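You operate a simulated robot arm through the tools that you are given. There is no shell and no other tool. Be economical: measure what you need, move in short steps, check, and stop when the job is done.

You run a simulated robot arm. Do the job below in one go: nothing can be reset, and whatever is moved stays where it is left.

TASK
Put one of the sponges from the middle of the steel counter on the green notebook. Then put the white sieve labelled "100 MESH" from the top of the wooden rack in the bottom of the free sink bowl. Then take the blue brush from the top of the sieve bench and put it on the top of the wooden rack. Do these in the order given.

Only the result counts: the job must be done as asked and must still hold three seconds after the hand-in. Knocking over, shifting, dropping, spilling or breaking anything else fails it.

THE ROBOT
A 5-joint arm with a two-finger parallel gripper on a trunk, on a base that drives. Base frame: it is fixed to the floor where the robot stands at the start and does not move with it; the origin is under the middle of the robot, x ahead of it, y to its left, z up; the surface under the hand at the start is at about z = 910. Lengths are in mm, angles in rad, forces in N, time in s.
It reaches about 1134 mm from its shoulder. Its first joint turns from -2.601 to 2.601 rad. Places, roughly: blue brush (5x5x11 cm) [600, -3100, 800]; bottom of the free sink bowl [1100, 900, 700]; top of the wooden rack (17x56 cm) [700, -1460, 920]; white sieve [750, -1500, 1000]. Payload 1.57 kg.
Tool frame: the origin (TCP) lies between the finger pads and is the grasp point; the fingertips stand 30 mm ahead of it; z points along the fingers, y is the line along which they close. Largest opening 110 mm; finger width 24, thickness 12; the body of the gripper, 48 by 112 mm, starts 78 mm behind the TCP.
Orientation is that of the tool frame in the base frame, as [roll, pitch, yaw] about the fixed x, y, z axes, in that order (R = Rz(yaw) Ry(pitch) Rx(roll)). With the fingers straight down and closing along the base's y, the tool's x points along the base's -x, its y along +y and its z along -z.

THE INTERFACE
- The arm moves only by the tool play_rows. Its argument "commands" is a list of rows, each a list of 2 entries, a list of its own where there are three numbers: the shift along the tool's x, y, z in mm, then the turn, a rotation vector about the tool's x, y, z in rad. In form: [[[x, y, z], [rx, ry, rz]], ...]. A call has 1 to 12 rows; each row shifts and turns the commanded pose from where the row before left it, along the tool's axes as they then stand. "claw" is the gripper command, from -1 (shut) to 1 (fully open), values between in proportion, set as the call begins (left out, the last holds). Rows are played at 5 a second. More than 50 mm and 0.15 rad between two rows, or a gripper value outside its range, and nothing of the call is played. Where a pose cannot be reached the arm comes as near as it can. A force on the tool above 40 N (or 10 N above the force at the start of the call, whichever is more), or a blocked arm, ends the call early, and 0.2 s more pass. Each finger travels about 153 mm/s and halts on what it meets, pressing with about 43 N; the grip force reading is that of the motor and also rises with nothing between the fingers. The clock runs only during rows and for 0.2 s after the last one: add rows that do not move to give the fingers time. The reply holds the time, the measured pose of the TCP, the force on the tool along the base axes, the opening and the grip force, in the units named above and with some noise, with the torque about the TCP (base axes, N m) and any sound that the robot's microphone picked up.
- Cameras (640 x 400 px; columns grow to the right, rows downward): "scene" is now at [31.8, 164, 1863.3]; the picture's right is [-0.04, -1.00, 0.00], its down [-0.79, 0.04, -0.62] and it looks along [0.62, -0.03, -0.79] (base axes); focal length 277 px, centre (320, 200). "wrist" rides on the gripper at [70, 16, -141] in the tool frame; the picture's right is [-0.23, 0.97, 0.00], its down [-0.86, -0.20, -0.48] and it looks along [-0.47, -0.11, 0.88] (tool axes); focal length 222 px, centre (320, 200). There is no depth. A picture from a camera that has moved, and an enlarged one, comes with that camera's place and axes in the base frame and with its lens. The place of the scene camera against the robot may be out by one fixed shift of up to 12 mm in any direction.
- snapshot(camera): a new picture of that camera. The clock stands still meanwhile.
- raise_lower(by): slides the trunk up (or, below 0, down) by that many mm; the arm and the scene camera ride with it, the base frame stays. It gives what a move gives, with no picture.
- drive_base(legs): drives the robot by 1 to 6 legs, each [ahead, turn to the left] in mm and rad, along the robot's own axes; the way and the turn of a leg run together, so that a leg with both is an arc; at most 1500 mm and 3.142 rad a leg. The arm and the cameras ride along, it lands a little off, and it stops where it bumps. It gives what a move gives.
- pan_tilt(pan, tilt): turns the head with the scene camera to pan (to the left, within 2.705 rad either way) and tilt (down, from -0.506 to 1.204), counted from straight ahead of the robot. It gives what a move gives.
- close_up(camera, box): a new picture of the part [left, top, right, bottom] of that camera's present view, enlarged. The clock stands still meanwhile.
- finish_job(): hands the job in; it is judged then, once.

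Work in short steps. Places have to be worked out from the pictures, the camera data and where the tool is seen: move nearer, look again, correct. Check each grasp and each placing, and mend what went wrong. You have 165 turns and 128 pictures in all, those below and enlarged ones among them. Open the gripper and draw the arm clear of the work before you hand the job in, unless the task says otherwise; then end with one line.

The tools are called after "Emit:" as a command line: name --argument value ..., lists and objects as JSON in quotes. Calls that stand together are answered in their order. play_rows: Moves the arm, as the interface text tells. Its arguments: {"type":"object","properties":{"commands":{"type":"array"},"claw":{"type":"number"}},"required":["commands"]} The other tools are called the same way: raise_lower (by) slides the trunk up or down; drive_base (legs) drives the base; pan_tilt (pan, tilt) turns the head that bears the scene camera; snapshot (camera) takes a picture; close_up (camera, box) takes an enlarged picture of a part of a camera's view; finish_job () hands the job in.

At the start:

```text
time: 0.0
ee_pos: [665.4, 143.3, 1147.2]
tool_rot: [-3.14, -0.002, -3.141]
force: [0.3, 0.3, 0.1]
moment: [0.02, 0.01, -0.01]
finger_gap: 110.1
grip_force: 0.1
trunk travel left (down, up): [-880.0, 90.0]
robot x, y, heading: [3.7, -0.3, -0.0]
head pan, tilt: [-0.045, 0.904]
```

scene: 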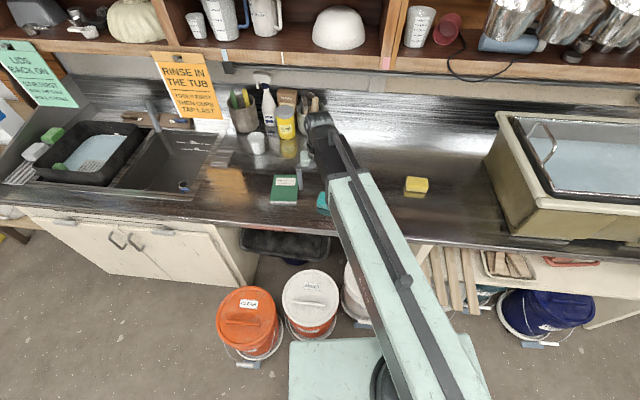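
wrist: 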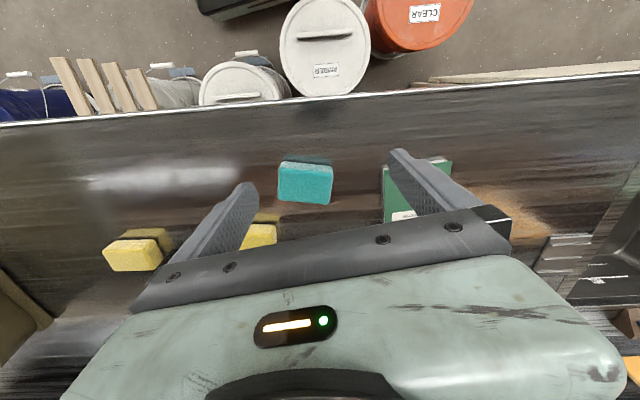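

The wrist view puts the teal sponge near [742, 98] and the notebook near [820, 290]. I look closer before moving.

Emit:
close_up --camera "wrist" --box '[220, 120, 480, 282]'

Emit:
close_up --camera "scene" --box '[220, 80, 460, 230]'

```text
2.46 times, centred on (350, 201) of wrist
camera zoom: at [595.4, 160.1, 1288.4], right [0.23, 0.97, 0.0], down [0.86, -0.2, 0.48], along [0.47, -0.11, -0.88], focal length 547 px, centre (246, 198)
```

zoom: 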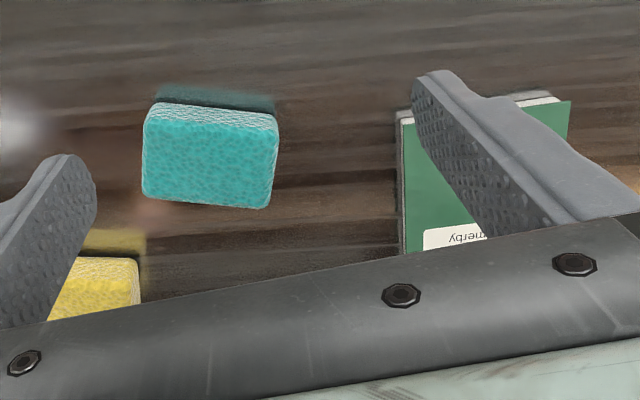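

```text
2.67 times, centred on (340, 155) of scene
camera zoom: at [31.8, 164.0, 1863.3], right [-0.04, -1.0, 0.0], down [-0.79, 0.04, -0.62], along [0.62, -0.03, -0.79], focal length 739 px, centre (267, 320)
```

zoom: 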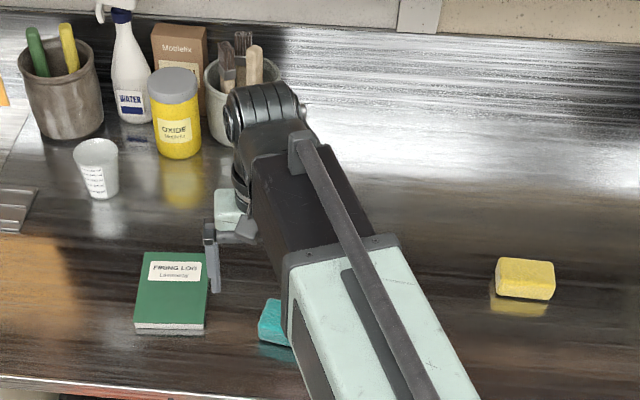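

Teal sponge: top about 88x58 mm, centre near [749, 97], long axis about 71° from x. I go over it, turn the tool by 1.23 rad so it closes across the short side, and come down part way.

Emit:
play_rows --commands '[[[-42, -23, 0], [0, 0, 0]], [[-42, -23, 0], [0, 0, 0]], [[0, 0, 10], [0, 0, -0.137]], [[0, 0, 10], [0, 0, -0.137]], [[0, 0, 10], [0, 0, -0.137]], [[0, 0, 10], [0, 0, -0.137]], [[0, 0, 10], [0, 0, -0.137]], [[0, 0, 10], [0, 0, -0.137]], [[0, 0, 10], [0, 0, -0.137]], [[0, 0, 10], [0, 0, -0.137]], [[0, 0, 10], [0, 0, -0.137]], [[0, 0, 0], [0, 0, 0]]]' --claw 1

Emit:
snapshot --camera "wrist"

```text
time: 2.6
ee_pos: [749.4, 96.6, 1147.3]
tool_rot: [3.141, -0.001, -1.908]
force: [0.6, 0.3, -0.1]
moment: [0.0, 0.03, 0.0]
finger_gap: 109.9
grip_force: 0.1
out of reach, approached as far as the arm can: row 3, 4, 5, 6, 7, 8, 9, 10, 11
trunk travel left (down, up): [-880.0, 90.0]
robot x, y, heading: [0.7, 0.2, -0.0]
head pan, tilt: [-0.045, 0.904]
```

```text
123 pictures are left
camera wrist: at [710.7, 37.4, 1288.4], right [-0.84, 0.54, 0.0], down [0.47, 0.74, 0.48], along [0.26, 0.4, -0.88], focal length 222 px, centre (320, 200)
```

wrist: 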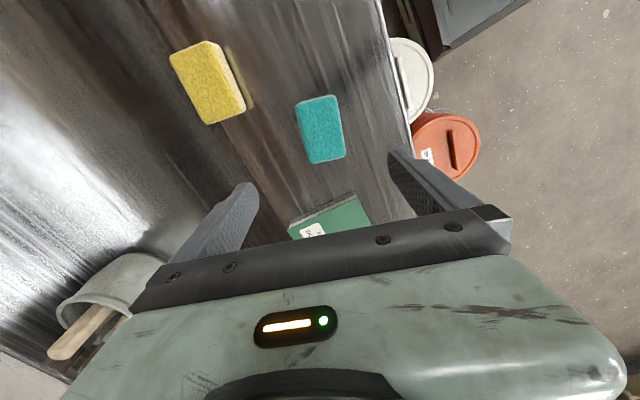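

The arm can't come lower itself, so the trunk has to go down. This view confirms the centre at about [747, 97] and the angle. I lower 140 mm and look.

Emit:
raise_lower --by -140

Emit:
snapshot --camera "wrist"

```text
time: 4.3
ee_pos: [750.3, 96.0, 1006.7]
tool_rot: [-3.142, -0.002, -1.907]
force: [-0.9, -0.6, -0.3]
moment: [-0.02, 0.02, -0.01]
finger_gap: 109.8
grip_force: 0.2
trunk travel left (down, up): [-740.0, 230.0]
robot x, y, heading: [-0.4, 0.2, -0.002]
head pan, tilt: [-0.045, 0.904]
```

```text
122 pictures are left
camera wrist: at [710.5, 37.4, 1148.5], right [-0.84, 0.54, 0.0], down [0.47, 0.74, 0.48], along [0.26, 0.4, -0.88], focal length 222 px, centre (320, 200)
```

wrist: 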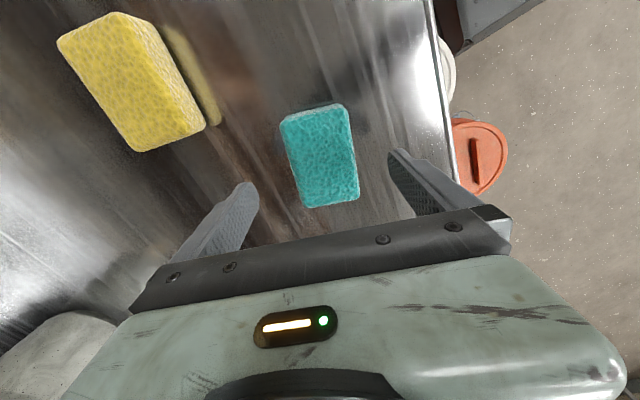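

The sponge sits between the fingers. I lower to about z = 945 for the grasp, then close.

Emit:
raise_lower --by -62

Emit:
play_rows --commands '[[[0, 0, 0], [0, 0, 0]], [[0, 0, 0], [0, 0, 0]], [[0, 0, 0], [0, 0, 0]], [[0, 0, 0], [0, 0, 0]]]' --claw -1

Emit:
snapshot --camera "wrist"

```text
time: 5.3
ee_pos: [749.7, 97.6, 945.1]
tool_rot: [-3.141, -0.001, -1.91]
force: [0.4, 1.0, 0.2]
moment: [-0.01, 0.02, -0.01]
finger_gap: 110.1
grip_force: 0.0
trunk travel left (down, up): [-678.0, 292.0]
robot x, y, heading: [-1.9, 0.6, 0.006]
head pan, tilt: [-0.045, 0.904]
```

```text
time: 6.3
ee_pos: [749.0, 96.6, 943.8]
tool_rot: [3.14, -0.001, -1.91]
force: [0.8, -0.1, 0.2]
moment: [-0.01, 0.0, 0.0]
finger_gap: 60.7
grip_force: 43.1
trunk travel left (down, up): [-678.0, 292.0]
robot x, y, heading: [3.2, -0.1, -0.003]
head pan, tilt: [-0.045, 0.904]
```

```text
121 pictures are left
camera wrist: at [710.6, 37.4, 1086.4], right [-0.84, 0.54, 0.0], down [0.47, 0.74, 0.48], along [0.26, 0.4, -0.88], focal length 222 px, centre (320, 200)
```

wrist: 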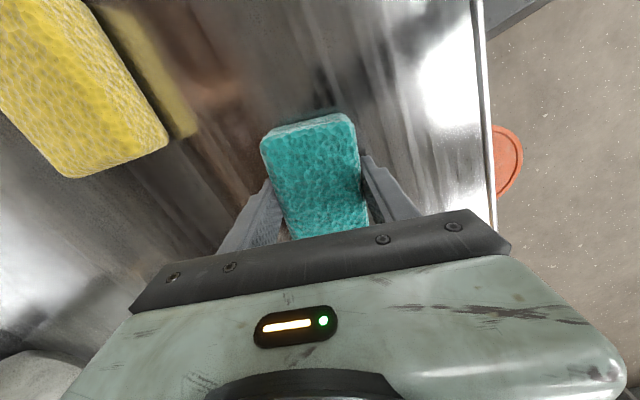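

Sponge held (gap 60.7, 43 N). I raise it 70 mm and look at the notebook.

Emit:
raise_lower --by 70

Emit:
play_rows --commands '[[[-41, -6, 0], [0, 0, 0]], [[-41, -6, 0], [0, 0, 0]], [[-41, -6, 0], [0, 0, 0]], [[0, 0, 0], [0, 0, 0]]]'

Emit:
snapshot --camera "wrist"

Emit:
snapshot --camera "scene"

```text
time: 7.4
ee_pos: [748.8, 96.3, 1015.6]
tool_rot: [-3.141, 0.0, -1.908]
force: [0.1, 0.5, -0.2]
moment: [0.03, 0.01, -0.01]
finger_gap: 60.6
grip_force: 42.7
trunk travel left (down, up): [-748.0, 222.0]
robot x, y, heading: [0.6, 1.1, 0.004]
head pan, tilt: [-0.045, 0.904]
```

```text
time: 8.4
ee_pos: [807.1, 206.9, 1014.9]
tool_rot: [3.141, 0.0, -1.91]
force: [-0.7, 0.1, -0.8]
moment: [0.0, 0.0, -0.03]
finger_gap: 60.7
grip_force: 43.1
trunk travel left (down, up): [-748.0, 222.0]
robot x, y, heading: [0.6, 0.0, 0.005]
head pan, tilt: [-0.045, 0.904]
```

```text
120 pictures are left
camera wrist: at [767.7, 148.2, 1156.3], right [-0.84, 0.54, 0.0], down [0.47, 0.74, 0.48], along [0.26, 0.4, -0.88], focal length 222 px, centre (320, 200)
```

wrist: 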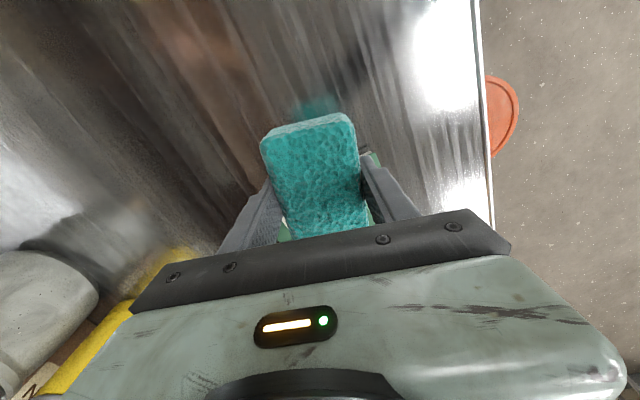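

```text
119 pictures are left
camera scene: at [31.9, 164.3, 1731.3], right [-0.04, -1.0, 0.0], down [-0.79, 0.03, -0.62], along [0.62, -0.03, -0.79], focal length 277 px, centre (320, 200)
```

scene: 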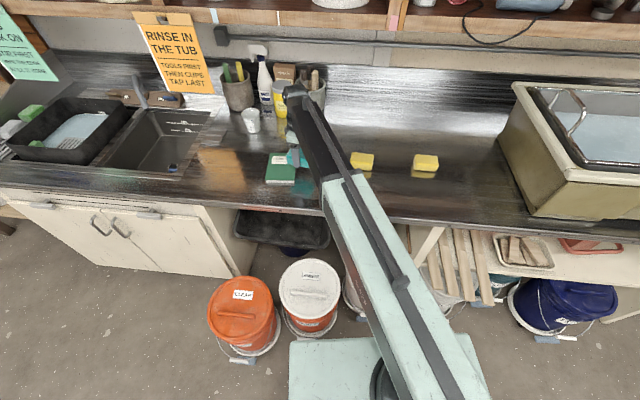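

Notebook centre judged near [842, 286]; I move over it and lower a little, then check.

Emit:
play_rows --commands '[[[-42.5, -3.5, 0], [0, 0, 0]], [[-42.5, -3.5, 0], [0, 0, 0]], [[0, 0, 0], [0, 0, 0]]]'

Emit:
raise_lower --by -40

Emit:
close_up --camera "scene" --box '[220, 80, 380, 180]'

Emit:
snapshot --camera "wrist"

```text
time: 9.2
ee_pos: [841.2, 285.8, 1014.9]
tool_rot: [-3.14, 0.001, -1.91]
force: [-0.2, -0.3, 0.0]
moment: [-0.02, 0.0, -0.03]
finger_gap: 60.7
grip_force: 42.8
trunk travel left (down, up): [-748.0, 222.0]
robot x, y, heading: [-1.7, -1.3, 0.0]
head pan, tilt: [-0.045, 0.904]
```

```text
time: 10.0
ee_pos: [840.8, 286.3, 974.7]
tool_rot: [3.14, 0.001, -1.909]
force: [0.1, 0.0, -0.4]
moment: [0.02, -0.02, 0.06]
finger_gap: 60.6
grip_force: 43.0
trunk travel left (down, up): [-708.0, 262.0]
robot x, y, heading: [0.1, -1.2, -0.0]
head pan, tilt: [-0.045, 0.904]
```

```text
4.00 times, centred on (300, 130) of scene
camera zoom: at [31.7, 163.9, 1691.2], right [-0.04, -1.0, 0.0], down [-0.79, 0.04, -0.62], along [0.62, -0.03, -0.79], focal length 1108 px, centre (400, 480)
```

zoom: 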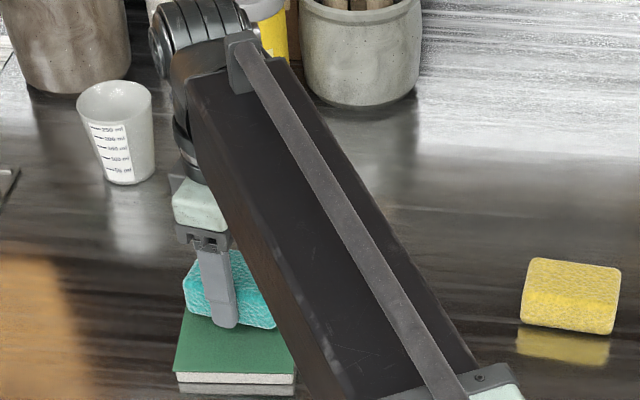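

```text
117 pictures are left
camera wrist: at [802.1, 225.8, 1116.4], right [-0.84, 0.54, 0.0], down [0.47, 0.74, 0.48], along [0.26, 0.4, -0.88], focal length 222 px, centre (320, 200)
```

wrist: 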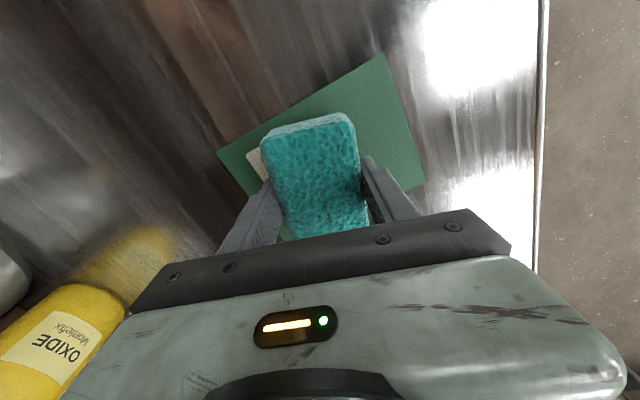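

Centre confirmed at about [837, 286]. Now I come down in small steps with the arm until contact.

Emit:
play_rows --commands '[[[0, 0, 3], [0, 0, 0]], [[0, 0, 3], [0, 0, 0]], [[0, 0, 2], [0, 0, 0]], [[0, 0, 2], [0, 0, 0]], [[0, 0, 2], [0, 0, 0]], [[0, 0, 2], [0, 0, 0]], [[0, 0, 2], [0, 0, 0]]]'

```text
time: 11.6
ee_pos: [840.0, 285.8, 976.2]
tool_rot: [-3.14, -0.001, -1.908]
force: [0.3, 0.8, 0.3]
moment: [-0.02, 0.02, 0.01]
finger_gap: 60.7
grip_force: 43.1
out of reach, approached as far as the arm can: row 2, 4, 6
trunk travel left (down, up): [-708.0, 262.0]
robot x, y, heading: [0.6, -1.7, 0.004]
head pan, tilt: [-0.045, 0.904]
```

The arm is at its lower limit, so I use the trunk for the last bit.

Emit:
raise_lower --by -12

Emit:
close_up --camera "scene" --box '[240, 110, 320, 160]'

```text
time: 12.2
ee_pos: [840.8, 285.6, 964.7]
tool_rot: [3.141, 0.0, -1.906]
force: [2.0, 0.7, 9.6]
moment: [0.02, -0.05, -0.01]
finger_gap: 60.8
grip_force: 42.7
trunk travel left (down, up): [-696.0, 274.0]
robot x, y, heading: [3.5, -2.8, 0.002]
head pan, tilt: [-0.045, 0.904]
```

```text
8.00 times, centred on (280, 135) of scene
camera zoom: at [31.0, 163.7, 1679.4], right [-0.04, -1.0, 0.0], down [-0.78, 0.04, -0.62], along [0.62, -0.03, -0.79], focal length 2217 px, centre (640, 720)
```

zoom: 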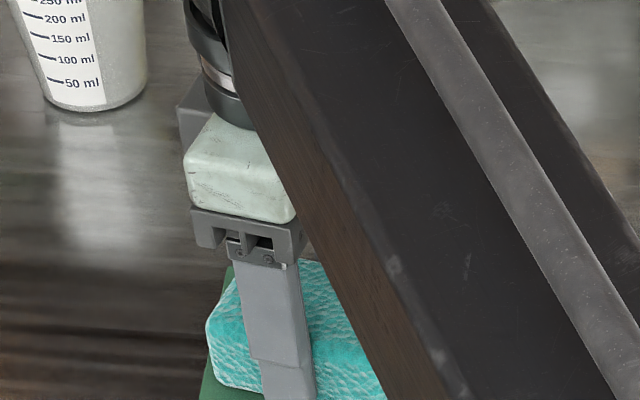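

Contact felt (9.6 N). I open the fingers and raise clear.

Emit:
play_rows --commands '[[[0, 0, 0], [0, 0, 0]], [[0, 0, 0], [0, 0, 0]], [[0, 0, 0], [0, 0, 0]]]' --claw 1

Emit:
raise_lower --by 274

Emit:
snapshot --camera "wrist"

```text
time: 13.0
ee_pos: [841.3, 285.3, 963.2]
tool_rot: [-3.141, 0.0, -1.907]
force: [0.0, 0.2, -0.5]
moment: [-0.02, 0.01, 0.01]
finger_gap: 110.0
grip_force: 0.0
trunk travel left (down, up): [-696.0, 274.0]
robot x, y, heading: [-2.1, -3.0, -0.003]
head pan, tilt: [-0.045, 0.904]
```

```text
time: 15.8
ee_pos: [841.5, 285.8, 1236.9]
tool_rot: [3.14, 0.0, -1.908]
force: [0.2, -0.1, -0.9]
moment: [0.01, -0.03, -0.04]
finger_gap: 110.3
grip_force: 0.1
trunk travel left (down, up): [-970.0, 0.0]
robot x, y, heading: [-2.2, 0.0, -0.006]
head pan, tilt: [-0.045, 0.904]
```

```text
115 pictures are left
camera wrist: at [802.3, 226.0, 1378.1], right [-0.84, 0.54, 0.0], down [0.47, 0.74, 0.48], along [0.26, 0.4, -0.88], focal length 222 px, centre (320, 200)
```

wrist: 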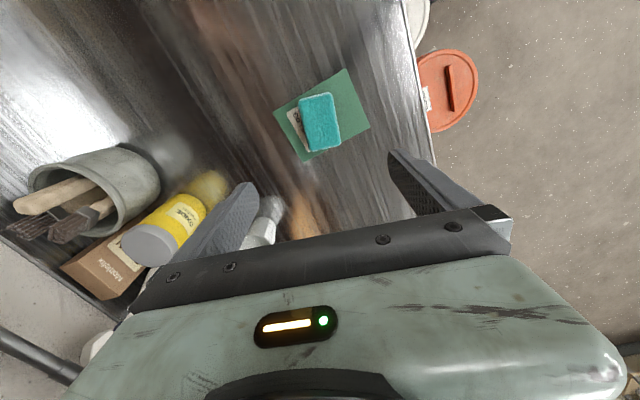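

First job done: the sponge lies on the notebook. I draw the arm back and turn the head right towards the rack.

Emit:
play_rows --commands '[[[38, 22, 0], [0, 0, 0]], [[38, 22, 0], [0, 0, 0]], [[38, 22, 0], [0, 0, 0]], [[38, 22, 0], [0, 0, 0]], [[38, 22, 0], [0, 0, 0]], [[38, 22, 0], [0, 0, 0]], [[38, 22, 0], [0, 0, 0]], [[38, 22, 0], [0, 0, 0]], [[38, 22, 0], [0, 0, 0]], [[38, 22, 0], [0, 0, 0]]]'

Emit:
pan_tilt --pan -1.2 --tilt 0.55

Emit:
snapshot --camera "scene"

```text
time: 18.0
ee_pos: [572.8, 2.2, 1236.8]
tool_rot: [3.137, -0.001, -1.908]
force: [-0.1, -0.3, -0.1]
moment: [0.01, 0.04, 0.0]
finger_gap: 109.9
grip_force: 0.1
out of reach, approached as far as the arm can: row 9, 10
trunk travel left (down, up): [-970.0, 0.0]
robot x, y, heading: [1.8, 0.9, 0.001]
head pan, tilt: [-0.045, 0.904]
```

```text
time: 19.4
ee_pos: [572.2, 2.0, 1236.3]
tool_rot: [3.138, 0.0, -1.906]
force: [-0.9, 0.3, 0.6]
moment: [0.01, -0.02, -0.02]
finger_gap: 109.8
grip_force: 0.0
trunk travel left (down, up): [-970.0, 0.0]
robot x, y, heading: [1.7, 3.1, -0.001]
head pan, tilt: [-1.201, 0.55]
```

```text
114 pictures are left
camera scene: at [-11.0, 83.6, 1982.6], right [-0.93, -0.36, 0.0], down [-0.19, 0.49, -0.85], along [0.31, -0.79, -0.52], focal length 277 px, centre (320, 200)
```

scene: 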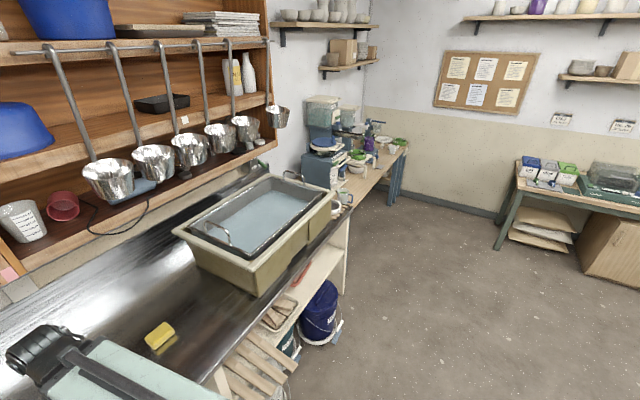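

Emit:
close_up --camera "scene" --box '[240, 80, 440, 240]'

```text
2.50 times, centred on (340, 160) of scene
camera zoom: at [-11.0, 83.6, 1982.6], right [-0.93, -0.36, 0.0], down [-0.19, 0.49, -0.85], along [0.31, -0.79, -0.52], focal length 693 px, centre (270, 300)
```

zoom: 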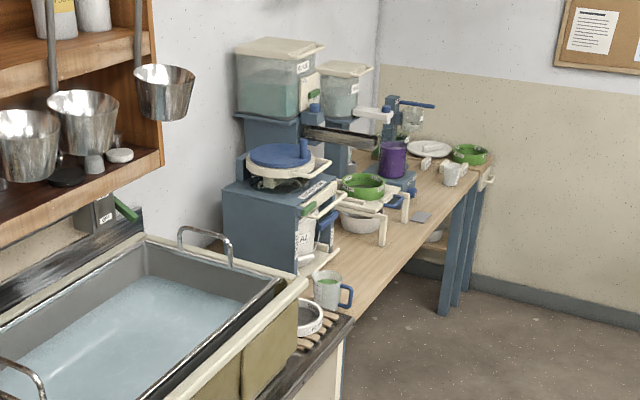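

The white ring is the sieve, on a slatted rack at the far end of the counter behind the tub. I drive over in front of it: turn right, go 1470, turn left, with the arm drawn in high.

Emit:
pan_tilt --pan 0 --tilt 0.8

Emit:
drive_base --legs '[[0, -1.571], [700, 0]]'

Emit:
snapshot --camera "scene"

```text
time: 20.8
ee_pos: [573.8, 3.6, 1236.7]
tool_rot: [3.137, -0.003, -1.907]
force: [0.9, -0.5, 0.2]
moment: [0.01, 0.02, 0.01]
finger_gap: 110.1
grip_force: 0.2
trunk travel left (down, up): [-970.0, 0.0]
robot x, y, heading: [-0.3, -0.4, 0.001]
head pan, tilt: [0.0, 0.799]
```

```text
time: 28.4
ee_pos: [-10.2, -1272.9, 1236.4]
tool_rot: [3.139, -0.001, 2.792]
force: [-0.5, -0.4, -0.7]
moment: [-0.04, -0.04, 0.0]
finger_gap: 109.9
grip_force: 0.1
trunk travel left (down, up): [-970.0, 0.0]
robot x, y, heading: [-11.8, -701.6, -1.574]
head pan, tilt: [0.0, 0.799]
```

```text
112 pictures are left
camera scene: at [162.4, -739.9, 1961.2], right [-1.0, 0.0, 0.0], down [0.0, 0.72, -0.7], along [0.0, -0.7, -0.72], focal length 277 px, centre (320, 200)
```

scene: 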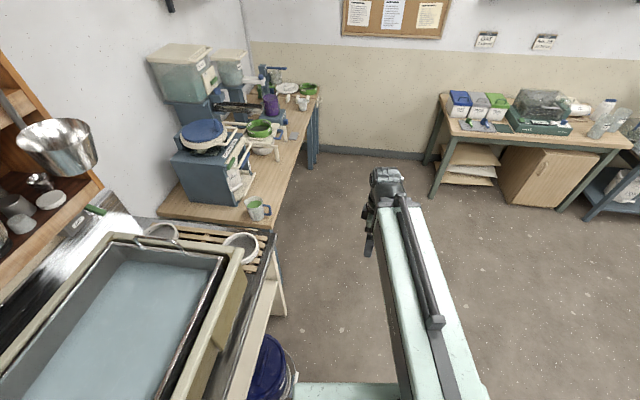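

Emit:
close_up --camera "scene" --box '[130, 180, 290, 280]'

Emit:
close_up --camera "scene" --box '[140, 40, 340, 220]'

```text
4.00 times, centred on (210, 230) of scene
camera zoom: at [162.4, -739.9, 1961.2], right [-1.0, 0.0, 0.0], down [0.0, 0.72, -0.7], along [0.0, -0.7, -0.72], focal length 1108 px, centre (760, 80)
```

zoom: 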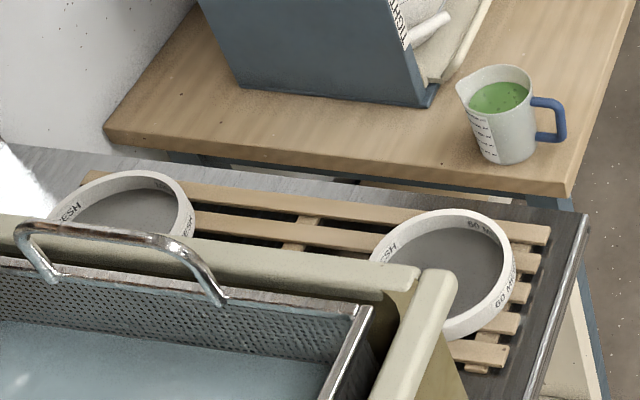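

```text
2.22 times, centred on (240, 130) of scene
camera zoom: at [162.4, -739.9, 1961.2], right [-1.0, 0.0, 0.0], down [0.0, 0.72, -0.7], along [0.0, -0.7, -0.72], focal length 616 px, centre (498, 356)
```

zoom: 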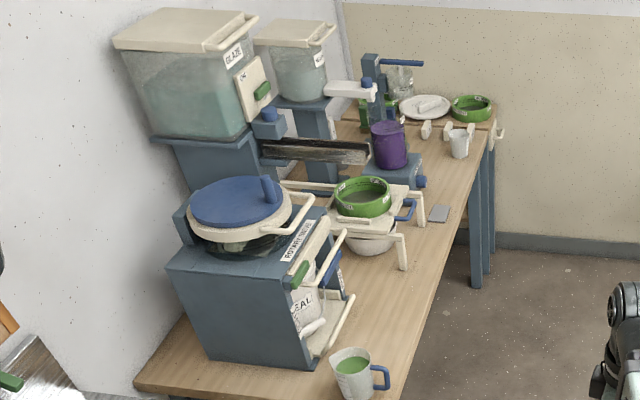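

The near sieve reads "60 MESH"; the back one, about [880, -1510], must be the "100 MESH" (to be confirmed). I drive on with a bit more clearance and turn to face the rack.

Emit:
drive_base --legs '[[0, -0.18], [810, 0], [0, 1.754]]'

Emit:
snapshot --camera "scene"

```text
time: 37.7
ee_pos: [411.7, -1496.5, 1236.9]
tool_rot: [3.141, -0.002, -1.917]
force: [0.2, -0.4, 0.0]
moment: [0.0, -0.01, 0.0]
finger_gap: 109.9
grip_force: 0.1
trunk travel left (down, up): [-970.0, 0.0]
robot x, y, heading: [-161.7, -1506.6, -0.009]
head pan, tilt: [0.0, 0.799]
```

```text
109 pictures are left
camera scene: at [-123.0, -1341.0, 1961.1], right [-0.01, -1.0, 0.0], down [-0.72, 0.01, -0.7], along [0.7, -0.01, -0.72], focal length 277 px, centre (320, 200)
```

scene: 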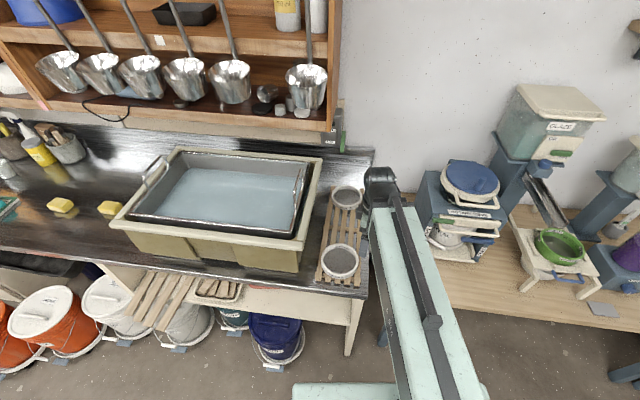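

Emit:
close_up --camera "scene" --box '[290, 170, 400, 290]'

Emit:
close_up --camera "scene" --box '[310, 170, 380, 225]'

```text
3.33 times, centred on (345, 230) of scene
camera zoom: at [-123.0, -1341.0, 1961.1], right [-0.01, -1.0, 0.0], down [-0.72, 0.01, -0.7], along [0.7, -0.01, -0.72], focal length 924 px, centre (237, 100)
```

zoom: 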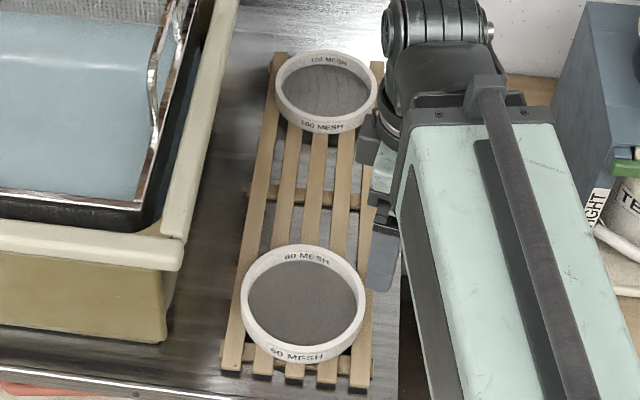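

```text
7.27 times, centred on (345, 198) of scene
camera zoom: at [-123.0, -1341.0, 1961.1], right [-0.01, -1.0, 0.0], down [-0.72, 0.01, -0.7], along [0.7, -0.01, -0.72], focal length 2015 px, centre (138, 218)
```

zoom: 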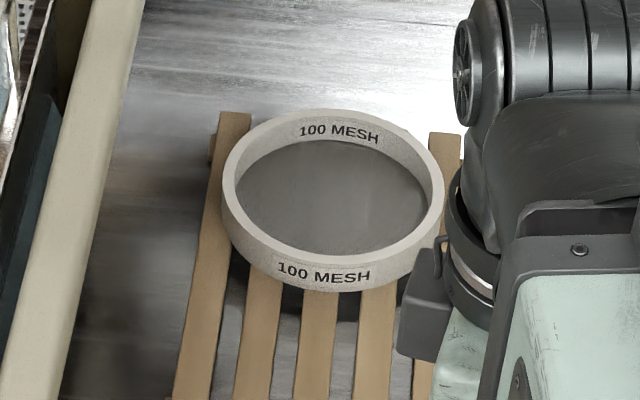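

Back sieve is "100 MESH", centre about [872, -1491], diameter about 155 mm. I'll grip its near rim (about x = 797) with one finger inside. I drive 100 mm ahead, square the tool and go above it.

Emit:
drive_base --legs '[[100, 0]]'

Emit:
play_rows --commands '[[[0, 0, 0], [0, 0, -0.112]], [[0, 0, 0], [0, 0, -0.112]], [[0, 0, 0], [0, 0, -0.112]], [[0, -45, 0], [0, 0, 0]], [[0, -45, 0], [0, 0, 0]], [[0, -45, 0], [0, 0, 0]], [[0, -45, 0], [0, 0, 0]], [[0, -45, 0], [0, 0, 0]], [[0, -45, 0], [0, 0, 0]], [[0, 0, 0], [0, 0, 0]]]'

Emit:
snapshot --camera "wrist"

```text
time: 38.9
ee_pos: [514.7, -1499.9, 1236.1]
tool_rot: [3.136, -0.002, -1.918]
force: [0.7, -0.2, -1.0]
moment: [0.01, 0.04, 0.01]
finger_gap: 110.1
grip_force: 0.0
trunk travel left (down, up): [-970.0, 0.0]
robot x, y, heading: [-59.1, -1509.5, -0.009]
head pan, tilt: [0.0, 0.799]
```

```text
time: 41.1
ee_pos: [783.9, -1502.7, 1237.0]
tool_rot: [3.138, -0.001, -1.581]
force: [-0.6, -0.6, -0.3]
moment: [-0.03, 0.0, 0.02]
finger_gap: 110.3
grip_force: 0.0
trunk travel left (down, up): [-970.0, 0.0]
robot x, y, heading: [-63.9, -1509.8, -0.012]
head pan, tilt: [0.0, 0.799]
```

```text
106 pictures are left
camera wrist: at [766.9, -1569.5, 1378.5], right [-0.97, 0.24, 0.0], down [0.21, 0.85, 0.48], along [0.11, 0.46, -0.88], focal length 222 px, centre (320, 200)
```

wrist: 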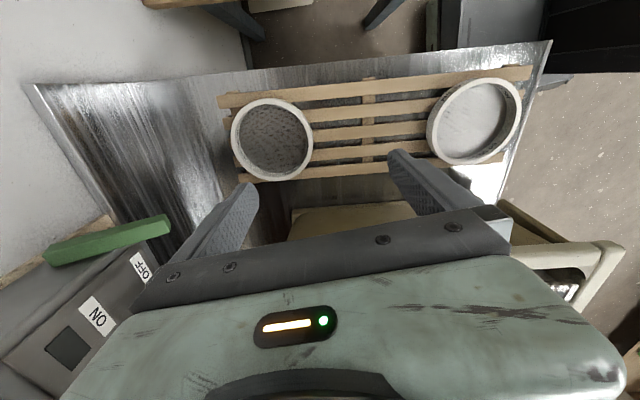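

The wrist view gives centre [875, -1497] and near outer rim at x about 800. I shift +18 mm in x and lower 180 mm to look closer.

Emit:
play_rows --commands '[[[-6, -18, 0], [0, 0, -0.01]], [[0, 0, 0], [0, 0, 0]]]'

Emit:
raise_lower --by -190

Emit:
snapshot --camera "wrist"

```text
time: 41.7
ee_pos: [800.8, -1494.5, 1236.5]
tool_rot: [3.138, -0.001, -1.573]
force: [0.0, -0.4, -0.3]
moment: [-0.02, 0.01, -0.02]
finger_gap: 110.0
grip_force: 0.0
trunk travel left (down, up): [-970.0, 0.0]
robot x, y, heading: [-62.3, -1510.7, -0.01]
head pan, tilt: [0.0, 0.799]
```

```text
time: 43.8
ee_pos: [802.0, -1494.9, 1048.1]
tool_rot: [3.137, 0.001, -1.572]
force: [-0.7, -0.9, 0.3]
moment: [-0.01, 0.04, 0.0]
finger_gap: 110.3
grip_force: 0.2
trunk travel left (down, up): [-780.0, 190.0]
robot x, y, heading: [-60.4, -1510.7, -0.014]
head pan, tilt: [0.0, 0.799]
```

```text
105 pictures are left
camera wrist: at [785.5, -1564.1, 1188.3], right [-0.97, 0.23, 0.0], down [0.2, 0.85, 0.48], along [0.11, 0.47, -0.88], focal length 222 px, centre (320, 200)
```

wrist: 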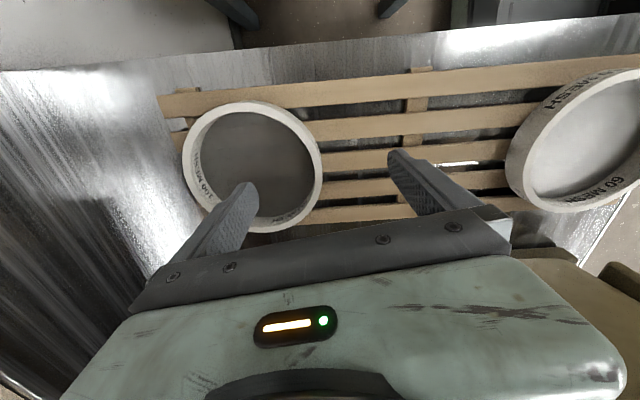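

Rim estimate holds (outer near wall x about 801, y -1490). I lower further to about 15 mm short of grasp height and inspect.

Emit:
raise_lower --by -58

Emit:
snapshot --camera "wrist"

Emit:
close_up --camera "scene" --box '[300, 110, 400, 180]'

```text
time: 44.7
ee_pos: [801.3, -1494.7, 989.0]
tool_rot: [3.139, 0.001, -1.571]
force: [-0.7, 1.2, -0.4]
moment: [-0.01, -0.01, -0.02]
finger_gap: 110.0
grip_force: 0.0
trunk travel left (down, up): [-722.0, 248.0]
robot x, y, heading: [-58.5, -1509.4, -0.01]
head pan, tilt: [0.0, 0.799]
```

```text
104 pictures are left
camera wrist: at [785.4, -1564.2, 1130.2], right [-0.97, 0.23, 0.0], down [0.2, 0.85, 0.48], along [0.11, 0.47, -0.88], focal length 222 px, centre (320, 200)
```

wrist: 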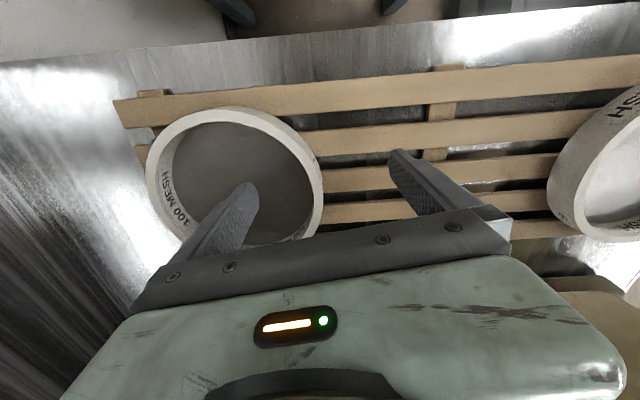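

```text
5.71 times, centred on (350, 145) of scene
camera zoom: at [-21.5, -1343.2, 1713.2], right [-0.01, -1.0, 0.0], down [-0.72, 0.01, -0.7], along [0.7, -0.01, -0.72], focal length 1583 px, centre (149, 514)
```

zoom: 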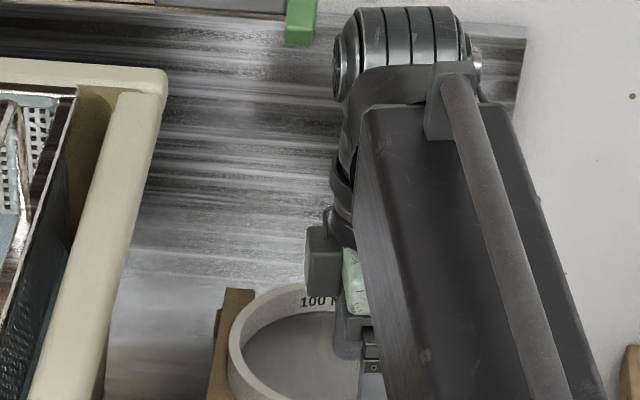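

Parallax suggests the rim top may be lower (about 940). I descend 18 mm and check again.

Emit:
raise_lower --by -18

Emit:
snapshot --camera "wrist"

```text
time: 45.4
ee_pos: [801.2, -1495.4, 970.9]
tool_rot: [3.137, 0.0, -1.57]
force: [0.8, 0.4, -0.7]
moment: [-0.01, -0.02, -0.01]
finger_gap: 110.0
grip_force: 0.0
trunk travel left (down, up): [-704.0, 266.0]
robot x, y, heading: [-62.1, -1507.3, -0.011]
head pan, tilt: [0.0, 0.799]
```

```text
102 pictures are left
camera wrist: at [785.4, -1564.1, 1112.2], right [-0.97, 0.23, 0.0], down [0.2, 0.85, 0.48], along [0.11, 0.47, -0.88], focal length 222 px, centre (320, 200)
```

wrist: 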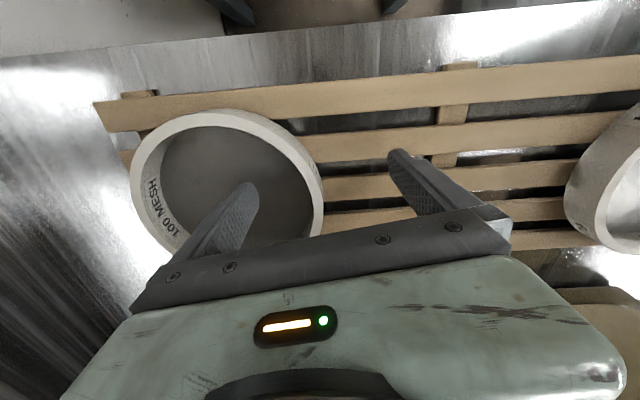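

Emit:
raise_lower --by -8

Emit:
close_up --camera "wrist" --box '[100, 80, 420, 280]'

```text
time: 46.0
ee_pos: [801.6, -1494.9, 962.6]
tool_rot: [3.14, 0.001, -1.572]
force: [-0.7, -0.1, 0.9]
moment: [0.0, 0.01, 0.01]
finger_gap: 110.2
grip_force: 0.1
trunk travel left (down, up): [-696.0, 274.0]
robot x, y, heading: [-59.5, -1510.1, -0.013]
head pan, tilt: [0.0, 0.799]
```

```text
2.00 times, centred on (260, 180) of wrist
camera zoom: at [785.4, -1564.1, 1104.2], right [-0.97, 0.23, 0.0], down [0.2, 0.85, 0.48], along [0.11, 0.47, -0.88], focal length 444 px, centre (440, 240)
```

zoom: 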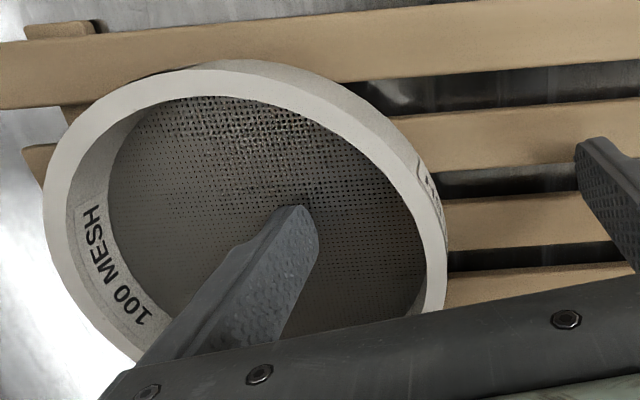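

The fingertip looks inside the ring, near the mesh. I go 4 mm lower checking force, then close.

Emit:
raise_lower --by -4

Emit:
play_rows --commands '[[[0, 0, 0], [0, 0, 0]], [[0, 0, 0], [0, 0, 0]], [[0, 0, 0], [0, 0, 0]], [[0, 0, 0], [0, 0, 0]]]' --claw -1

Emit:
close_up --camera "wrist" --box '[100, 80, 420, 280]'

```text
time: 46.5
ee_pos: [801.8, -1495.6, 960.3]
tool_rot: [3.141, -0.001, -1.572]
force: [5.3, 0.4, 15.0]
moment: [0.04, -1.05, -0.03]
finger_gap: 110.2
grip_force: 0.0
trunk travel left (down, up): [-692.0, 278.0]
robot x, y, heading: [-62.0, -1510.7, -0.011]
head pan, tilt: [0.0, 0.799]
```

```text
time: 47.5
ee_pos: [799.6, -1495.3, 960.2]
tool_rot: [3.139, 0.002, -1.57]
force: [-4.2, 1.7, 12.2]
moment: [-0.08, -0.06, 0.05]
finger_gap: 6.9
grip_force: 26.3
trunk travel left (down, up): [-692.0, 278.0]
robot x, y, heading: [-61.6, -1511.6, -0.014]
head pan, tilt: [0.0, 0.799]
```

```text
2.00 times, centred on (260, 180) of wrist
camera zoom: at [783.9, -1564.0, 1101.4], right [-0.97, 0.23, 0.0], down [0.2, 0.85, 0.48], along [0.11, 0.47, -0.88], focal length 444 px, centre (440, 240)
```

zoom: 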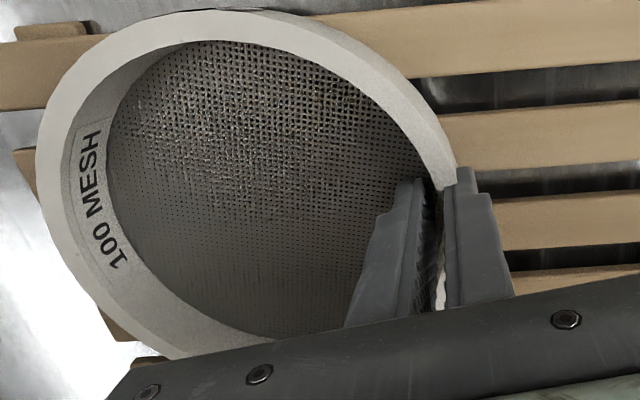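

The rim wall is between the fingers (gap 6.9). I let the grip settle and lift 40 mm to test.

Emit:
play_rows --commands '[[[0, 0, 0], [0, 0, 0]], [[0, 0, 0], [0, 0, 0]]]'

Emit:
raise_lower --by 40

Emit:
snapshot --camera "wrist"

Emit:
snapshot --camera "scene"

```text
time: 48.1
ee_pos: [800.2, -1494.3, 959.5]
tool_rot: [3.14, 0.0, -1.574]
force: [-4.3, 0.8, 10.9]
moment: [0.0, -0.03, 0.04]
finger_gap: 6.7
grip_force: 26.4
trunk travel left (down, up): [-692.0, 278.0]
robot x, y, heading: [-59.2, -1507.1, -0.01]
head pan, tilt: [0.0, 0.799]
```

```text
time: 48.9
ee_pos: [801.9, -1495.1, 998.3]
tool_rot: [3.138, 0.0, -1.572]
force: [0.2, 0.4, -1.5]
moment: [-0.01, 0.09, -0.04]
finger_gap: 6.7
grip_force: 26.1
trunk travel left (down, up): [-732.0, 238.0]
robot x, y, heading: [-57.0, -1510.5, -0.013]
head pan, tilt: [0.0, 0.799]
```

```text
99 pictures are left
camera wrist: at [785.8, -1564.1, 1140.0], right [-0.97, 0.23, 0.0], down [0.2, 0.85, 0.48], along [0.11, 0.47, -0.88], focal length 222 px, centre (320, 200)
```

wrist: 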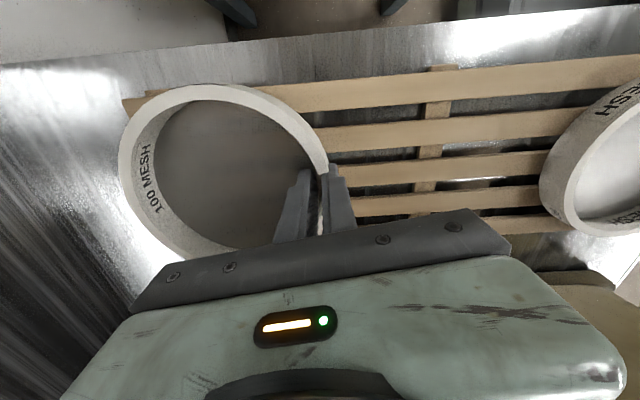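

```text
98 pictures are left
camera scene: at [-20.9, -1343.1, 1723.2], right [-0.01, -1.0, 0.0], down [-0.72, 0.01, -0.7], along [0.7, -0.01, -0.72], focal length 277 px, centre (320, 200)
```

scene: 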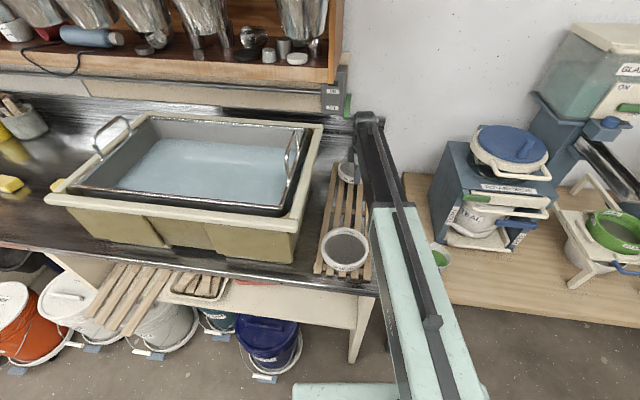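

Sieve held level. I raise the trunk fully, then draw the arm back.

Emit:
raise_lower --by 238

Emit:
play_rows --commands '[[[0, 40, 0], [0, 0, 0]], [[0, 40, 0], [0, 0, 0]], [[0, 40, 0], [0, 0, 0]], [[0, 40, 0], [0, 0, 0]], [[0, 40, 0], [0, 0, 0]], [[0, 40, 0], [0, 0, 0]], [[0, 30, 0], [0, 0, 0]], [[0, 0, 0], [0, 0, 0]]]'

Emit:
snapshot --camera "wrist"

Emit:
snapshot --camera "scene"

```text
time: 51.4
ee_pos: [801.6, -1494.2, 1235.8]
tool_rot: [3.136, -0.001, -1.573]
force: [0.3, 0.3, -0.5]
moment: [0.03, 0.03, -0.01]
finger_gap: 6.8
grip_force: 26.6
trunk travel left (down, up): [-970.0, 0.0]
robot x, y, heading: [-62.1, -1508.0, -0.013]
head pan, tilt: [0.0, 0.799]
```

```text
time: 53.2
ee_pos: [532.3, -1494.0, 1235.2]
tool_rot: [3.138, 0.002, -1.572]
force: [0.2, 0.5, -0.9]
moment: [0.01, 0.07, 0.02]
finger_gap: 6.6
grip_force: 26.5
trunk travel left (down, up): [-970.0, 0.0]
robot x, y, heading: [-59.6, -1508.0, -0.007]
head pan, tilt: [0.0, 0.799]
```

```text
97 pictures are left
camera wrist: at [515.9, -1563.1, 1378.1], right [-0.97, 0.23, 0.0], down [0.2, 0.85, 0.48], along [0.11, 0.47, -0.88], focal length 222 px, centre (320, 200)
```

wrist: 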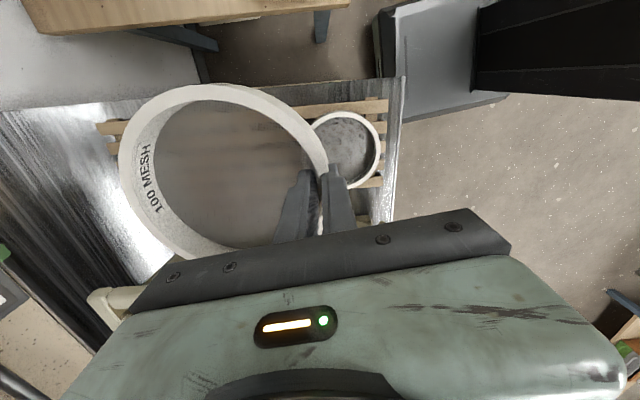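

```text
96 pictures are left
camera scene: at [-21.0, -1343.1, 1961.2], right [-0.01, -1.0, 0.0], down [-0.72, 0.01, -0.7], along [0.7, -0.01, -0.72], focal length 277 px, centre (320, 200)
```

scene: 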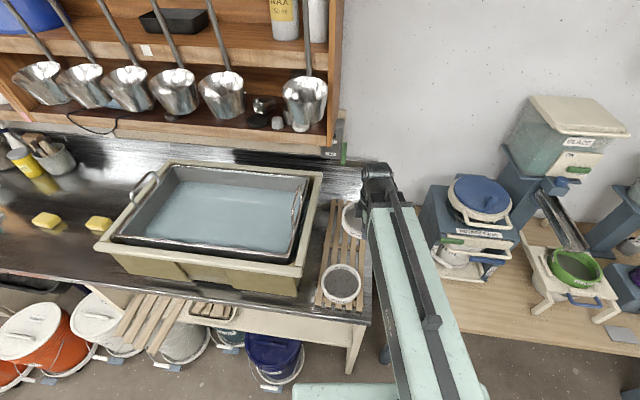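

Sieve steady. I back off, turn left and drive along the counter towards the sink, stopping to look.

Emit:
drive_base --legs '[[-250, 0], [0, 1.578], [1100, 0]]'

Emit:
snapshot --camera "scene"

```text
time: 64.1
ee_pos: [-337.9, 182.5, 1236.8]
tool_rot: [3.139, 0.0, 0.016]
force: [0.2, -0.5, -1.4]
moment: [-0.07, 0.0, 0.0]
finger_gap: 6.8
grip_force: 26.4
trunk travel left (down, up): [-970.0, 0.0]
robot x, y, heading: [-306.5, -410.0, 1.574]
head pan, tilt: [0.0, 0.799]
```

```text
95 pictures are left
camera scene: at [-477.8, -376.6, 1961.2], right [1.0, 0.0, 0.0], down [0.0, -0.72, -0.7], along [0.0, 0.7, -0.72], focal length 277 px, centre (320, 200)
```

scene: 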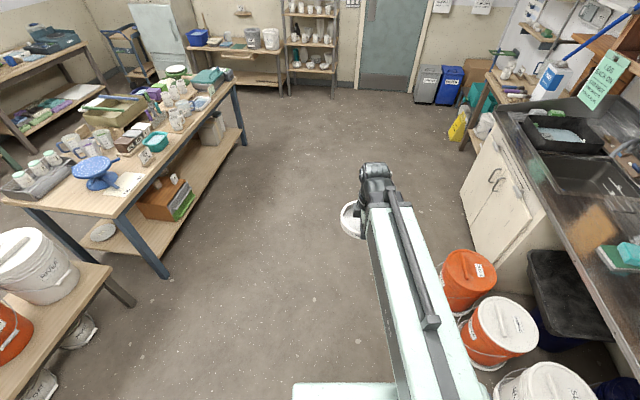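

Clear ahead. I drive on to about y = 890, turn right to face the sink and look.

Emit:
drive_base --legs '[[1300, 0], [0, -1.574], [200, 0]]'

Emit:
snapshot --camera "scene"

```text
time: 75.7
ee_pos: [481.4, 929.2, 1236.1]
tool_rot: [3.137, 0.0, -1.548]
force: [1.1, -0.3, -1.8]
moment: [0.02, 0.12, -0.04]
finger_gap: 6.7
grip_force: 26.2
trunk travel left (down, up): [-970.0, 0.0]
robot x, y, heading: [-110.7, 908.8, 0.002]
head pan, tilt: [0.0, 0.799]
```

```text
94 pictures are left
camera scene: at [-72.3, 1073.6, 1961.1], right [0.0, -1.0, 0.0], down [-0.72, 0.0, -0.7], along [0.7, 0.0, -0.72], focal length 277 px, centre (320, 200)
```

scene: 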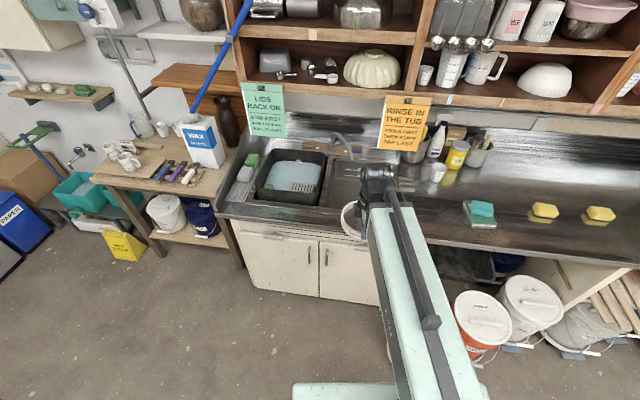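

Emit:
close_up --camera "scene" --box '[230, 100, 470, 250]'

Emit:
snapshot --camera "wrist"

```text
2.67 times, centred on (350, 175) of scene
camera zoom: at [-72.3, 1073.6, 1961.1], right [0.0, -1.0, 0.0], down [-0.72, 0.0, -0.7], along [0.7, 0.0, -0.72], focal length 739 px, centre (240, 267)
```

zoom: 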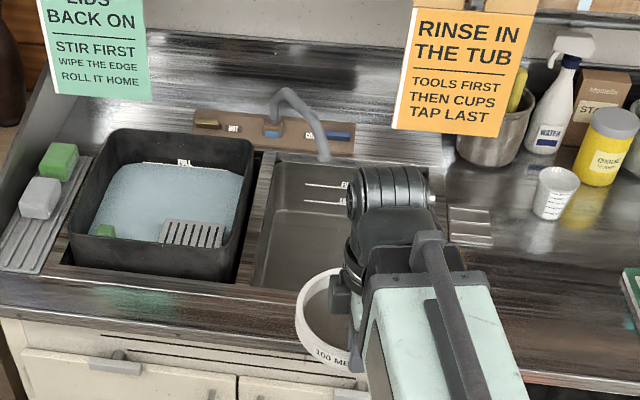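

```text
92 pictures are left
camera wrist: at [467.1, 861.8, 1377.4], right [-0.98, 0.21, 0.0], down [0.18, 0.86, 0.48], along [0.09, 0.47, -0.88], focal length 222 px, centre (320, 200)
```

wrist: 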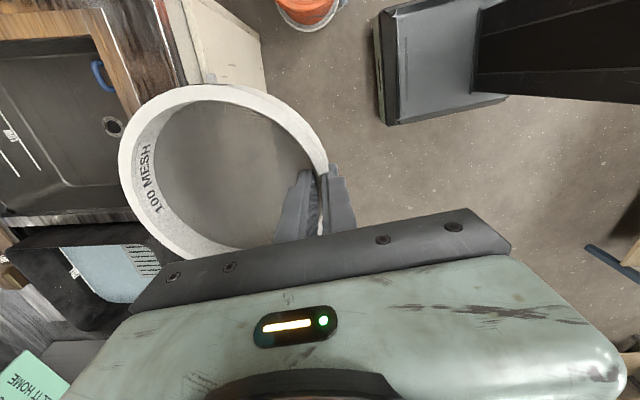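

The bowl is partly hidden by the arm. I swing the arm aside to the right and look at the bowl.

Emit:
play_rows --commands '[[[45, 0, 0], [0, 0, 0]], [[45, 0, 0], [0, 0, 0]], [[45, 0, 0], [0, 0, 0]], [[45, 0, 0], [0, 0, 0]], [[45, 0, 0], [0, 0, 0]], [[45, 0, 0], [0, 0, 0]], [[0, 0, 0], [0, 0, 0]]]'

Emit:
close_up --camera "scene" --box '[230, 100, 470, 250]'

```text
time: 77.2
ee_pos: [485.8, 659.5, 1236.6]
tool_rot: [3.137, 0.001, -1.548]
force: [-0.3, -0.4, -1.0]
moment: [-0.01, 0.09, 0.05]
finger_gap: 7.0
grip_force: 26.1
trunk travel left (down, up): [-970.0, 0.0]
robot x, y, heading: [-109.6, 906.2, 0.005]
head pan, tilt: [0.0, 0.799]
```

```text
2.67 times, centred on (350, 175) of scene
camera zoom: at [-75.1, 1073.4, 1961.2], right [0.0, -1.0, 0.0], down [-0.72, 0.0, -0.7], along [0.7, 0.0, -0.72], focal length 739 px, centre (240, 267)
```

zoom: 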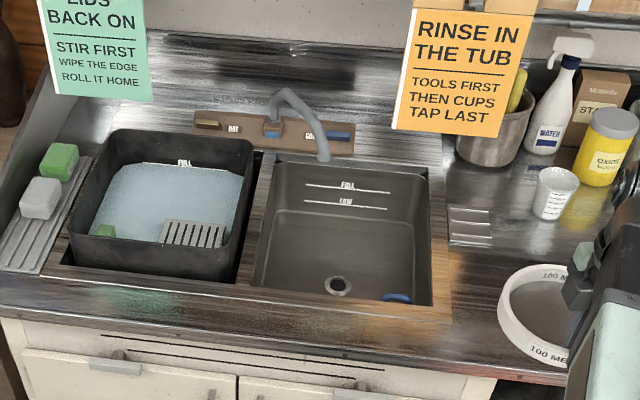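

The bowl is about 400x345, centre near [1068, 850], with the drain in the middle and a blue plug at about [1053, 716]. I test whether the arm can change its height by itself, since boom clearance over the counter matters.

Emit:
play_rows --commands '[[[0, 0, -40], [0, 0, 0]], [[0, 0, -40], [0, 0, 0]], [[0, 0, -40], [0, 0, 0]], [[0, 0, 0], [0, 0, 0]]]'

Emit:
snapshot --camera "scene"

```text
time: 78.2
ee_pos: [485.2, 659.9, 1236.1]
tool_rot: [3.139, -0.001, -1.548]
force: [-0.2, -0.1, -0.9]
moment: [0.0, 0.08, -0.03]
finger_gap: 6.9
grip_force: 26.3
out of reach, approached as far as the arm can: row 1, 2, 3
trunk travel left (down, up): [-970.0, 0.0]
robot x, y, heading: [-111.5, 904.4, 0.008]
head pan, tilt: [0.0, 0.799]
```

```text
90 pictures are left
camera scene: at [-75.0, 1073.2, 1961.2], right [0.0, -1.0, 0.0], down [-0.72, 0.0, -0.7], along [0.7, 0.0, -0.72], focal length 277 px, centre (320, 200)
```

scene: 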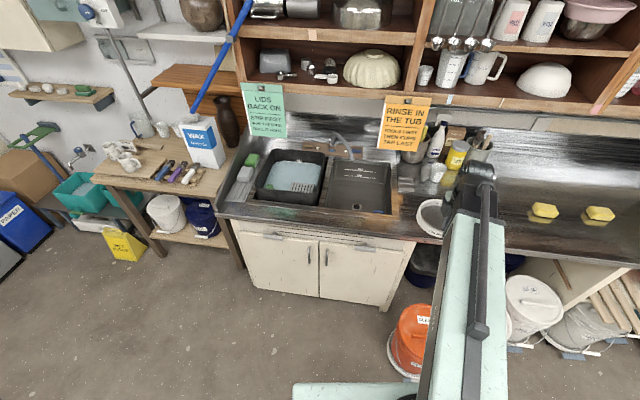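

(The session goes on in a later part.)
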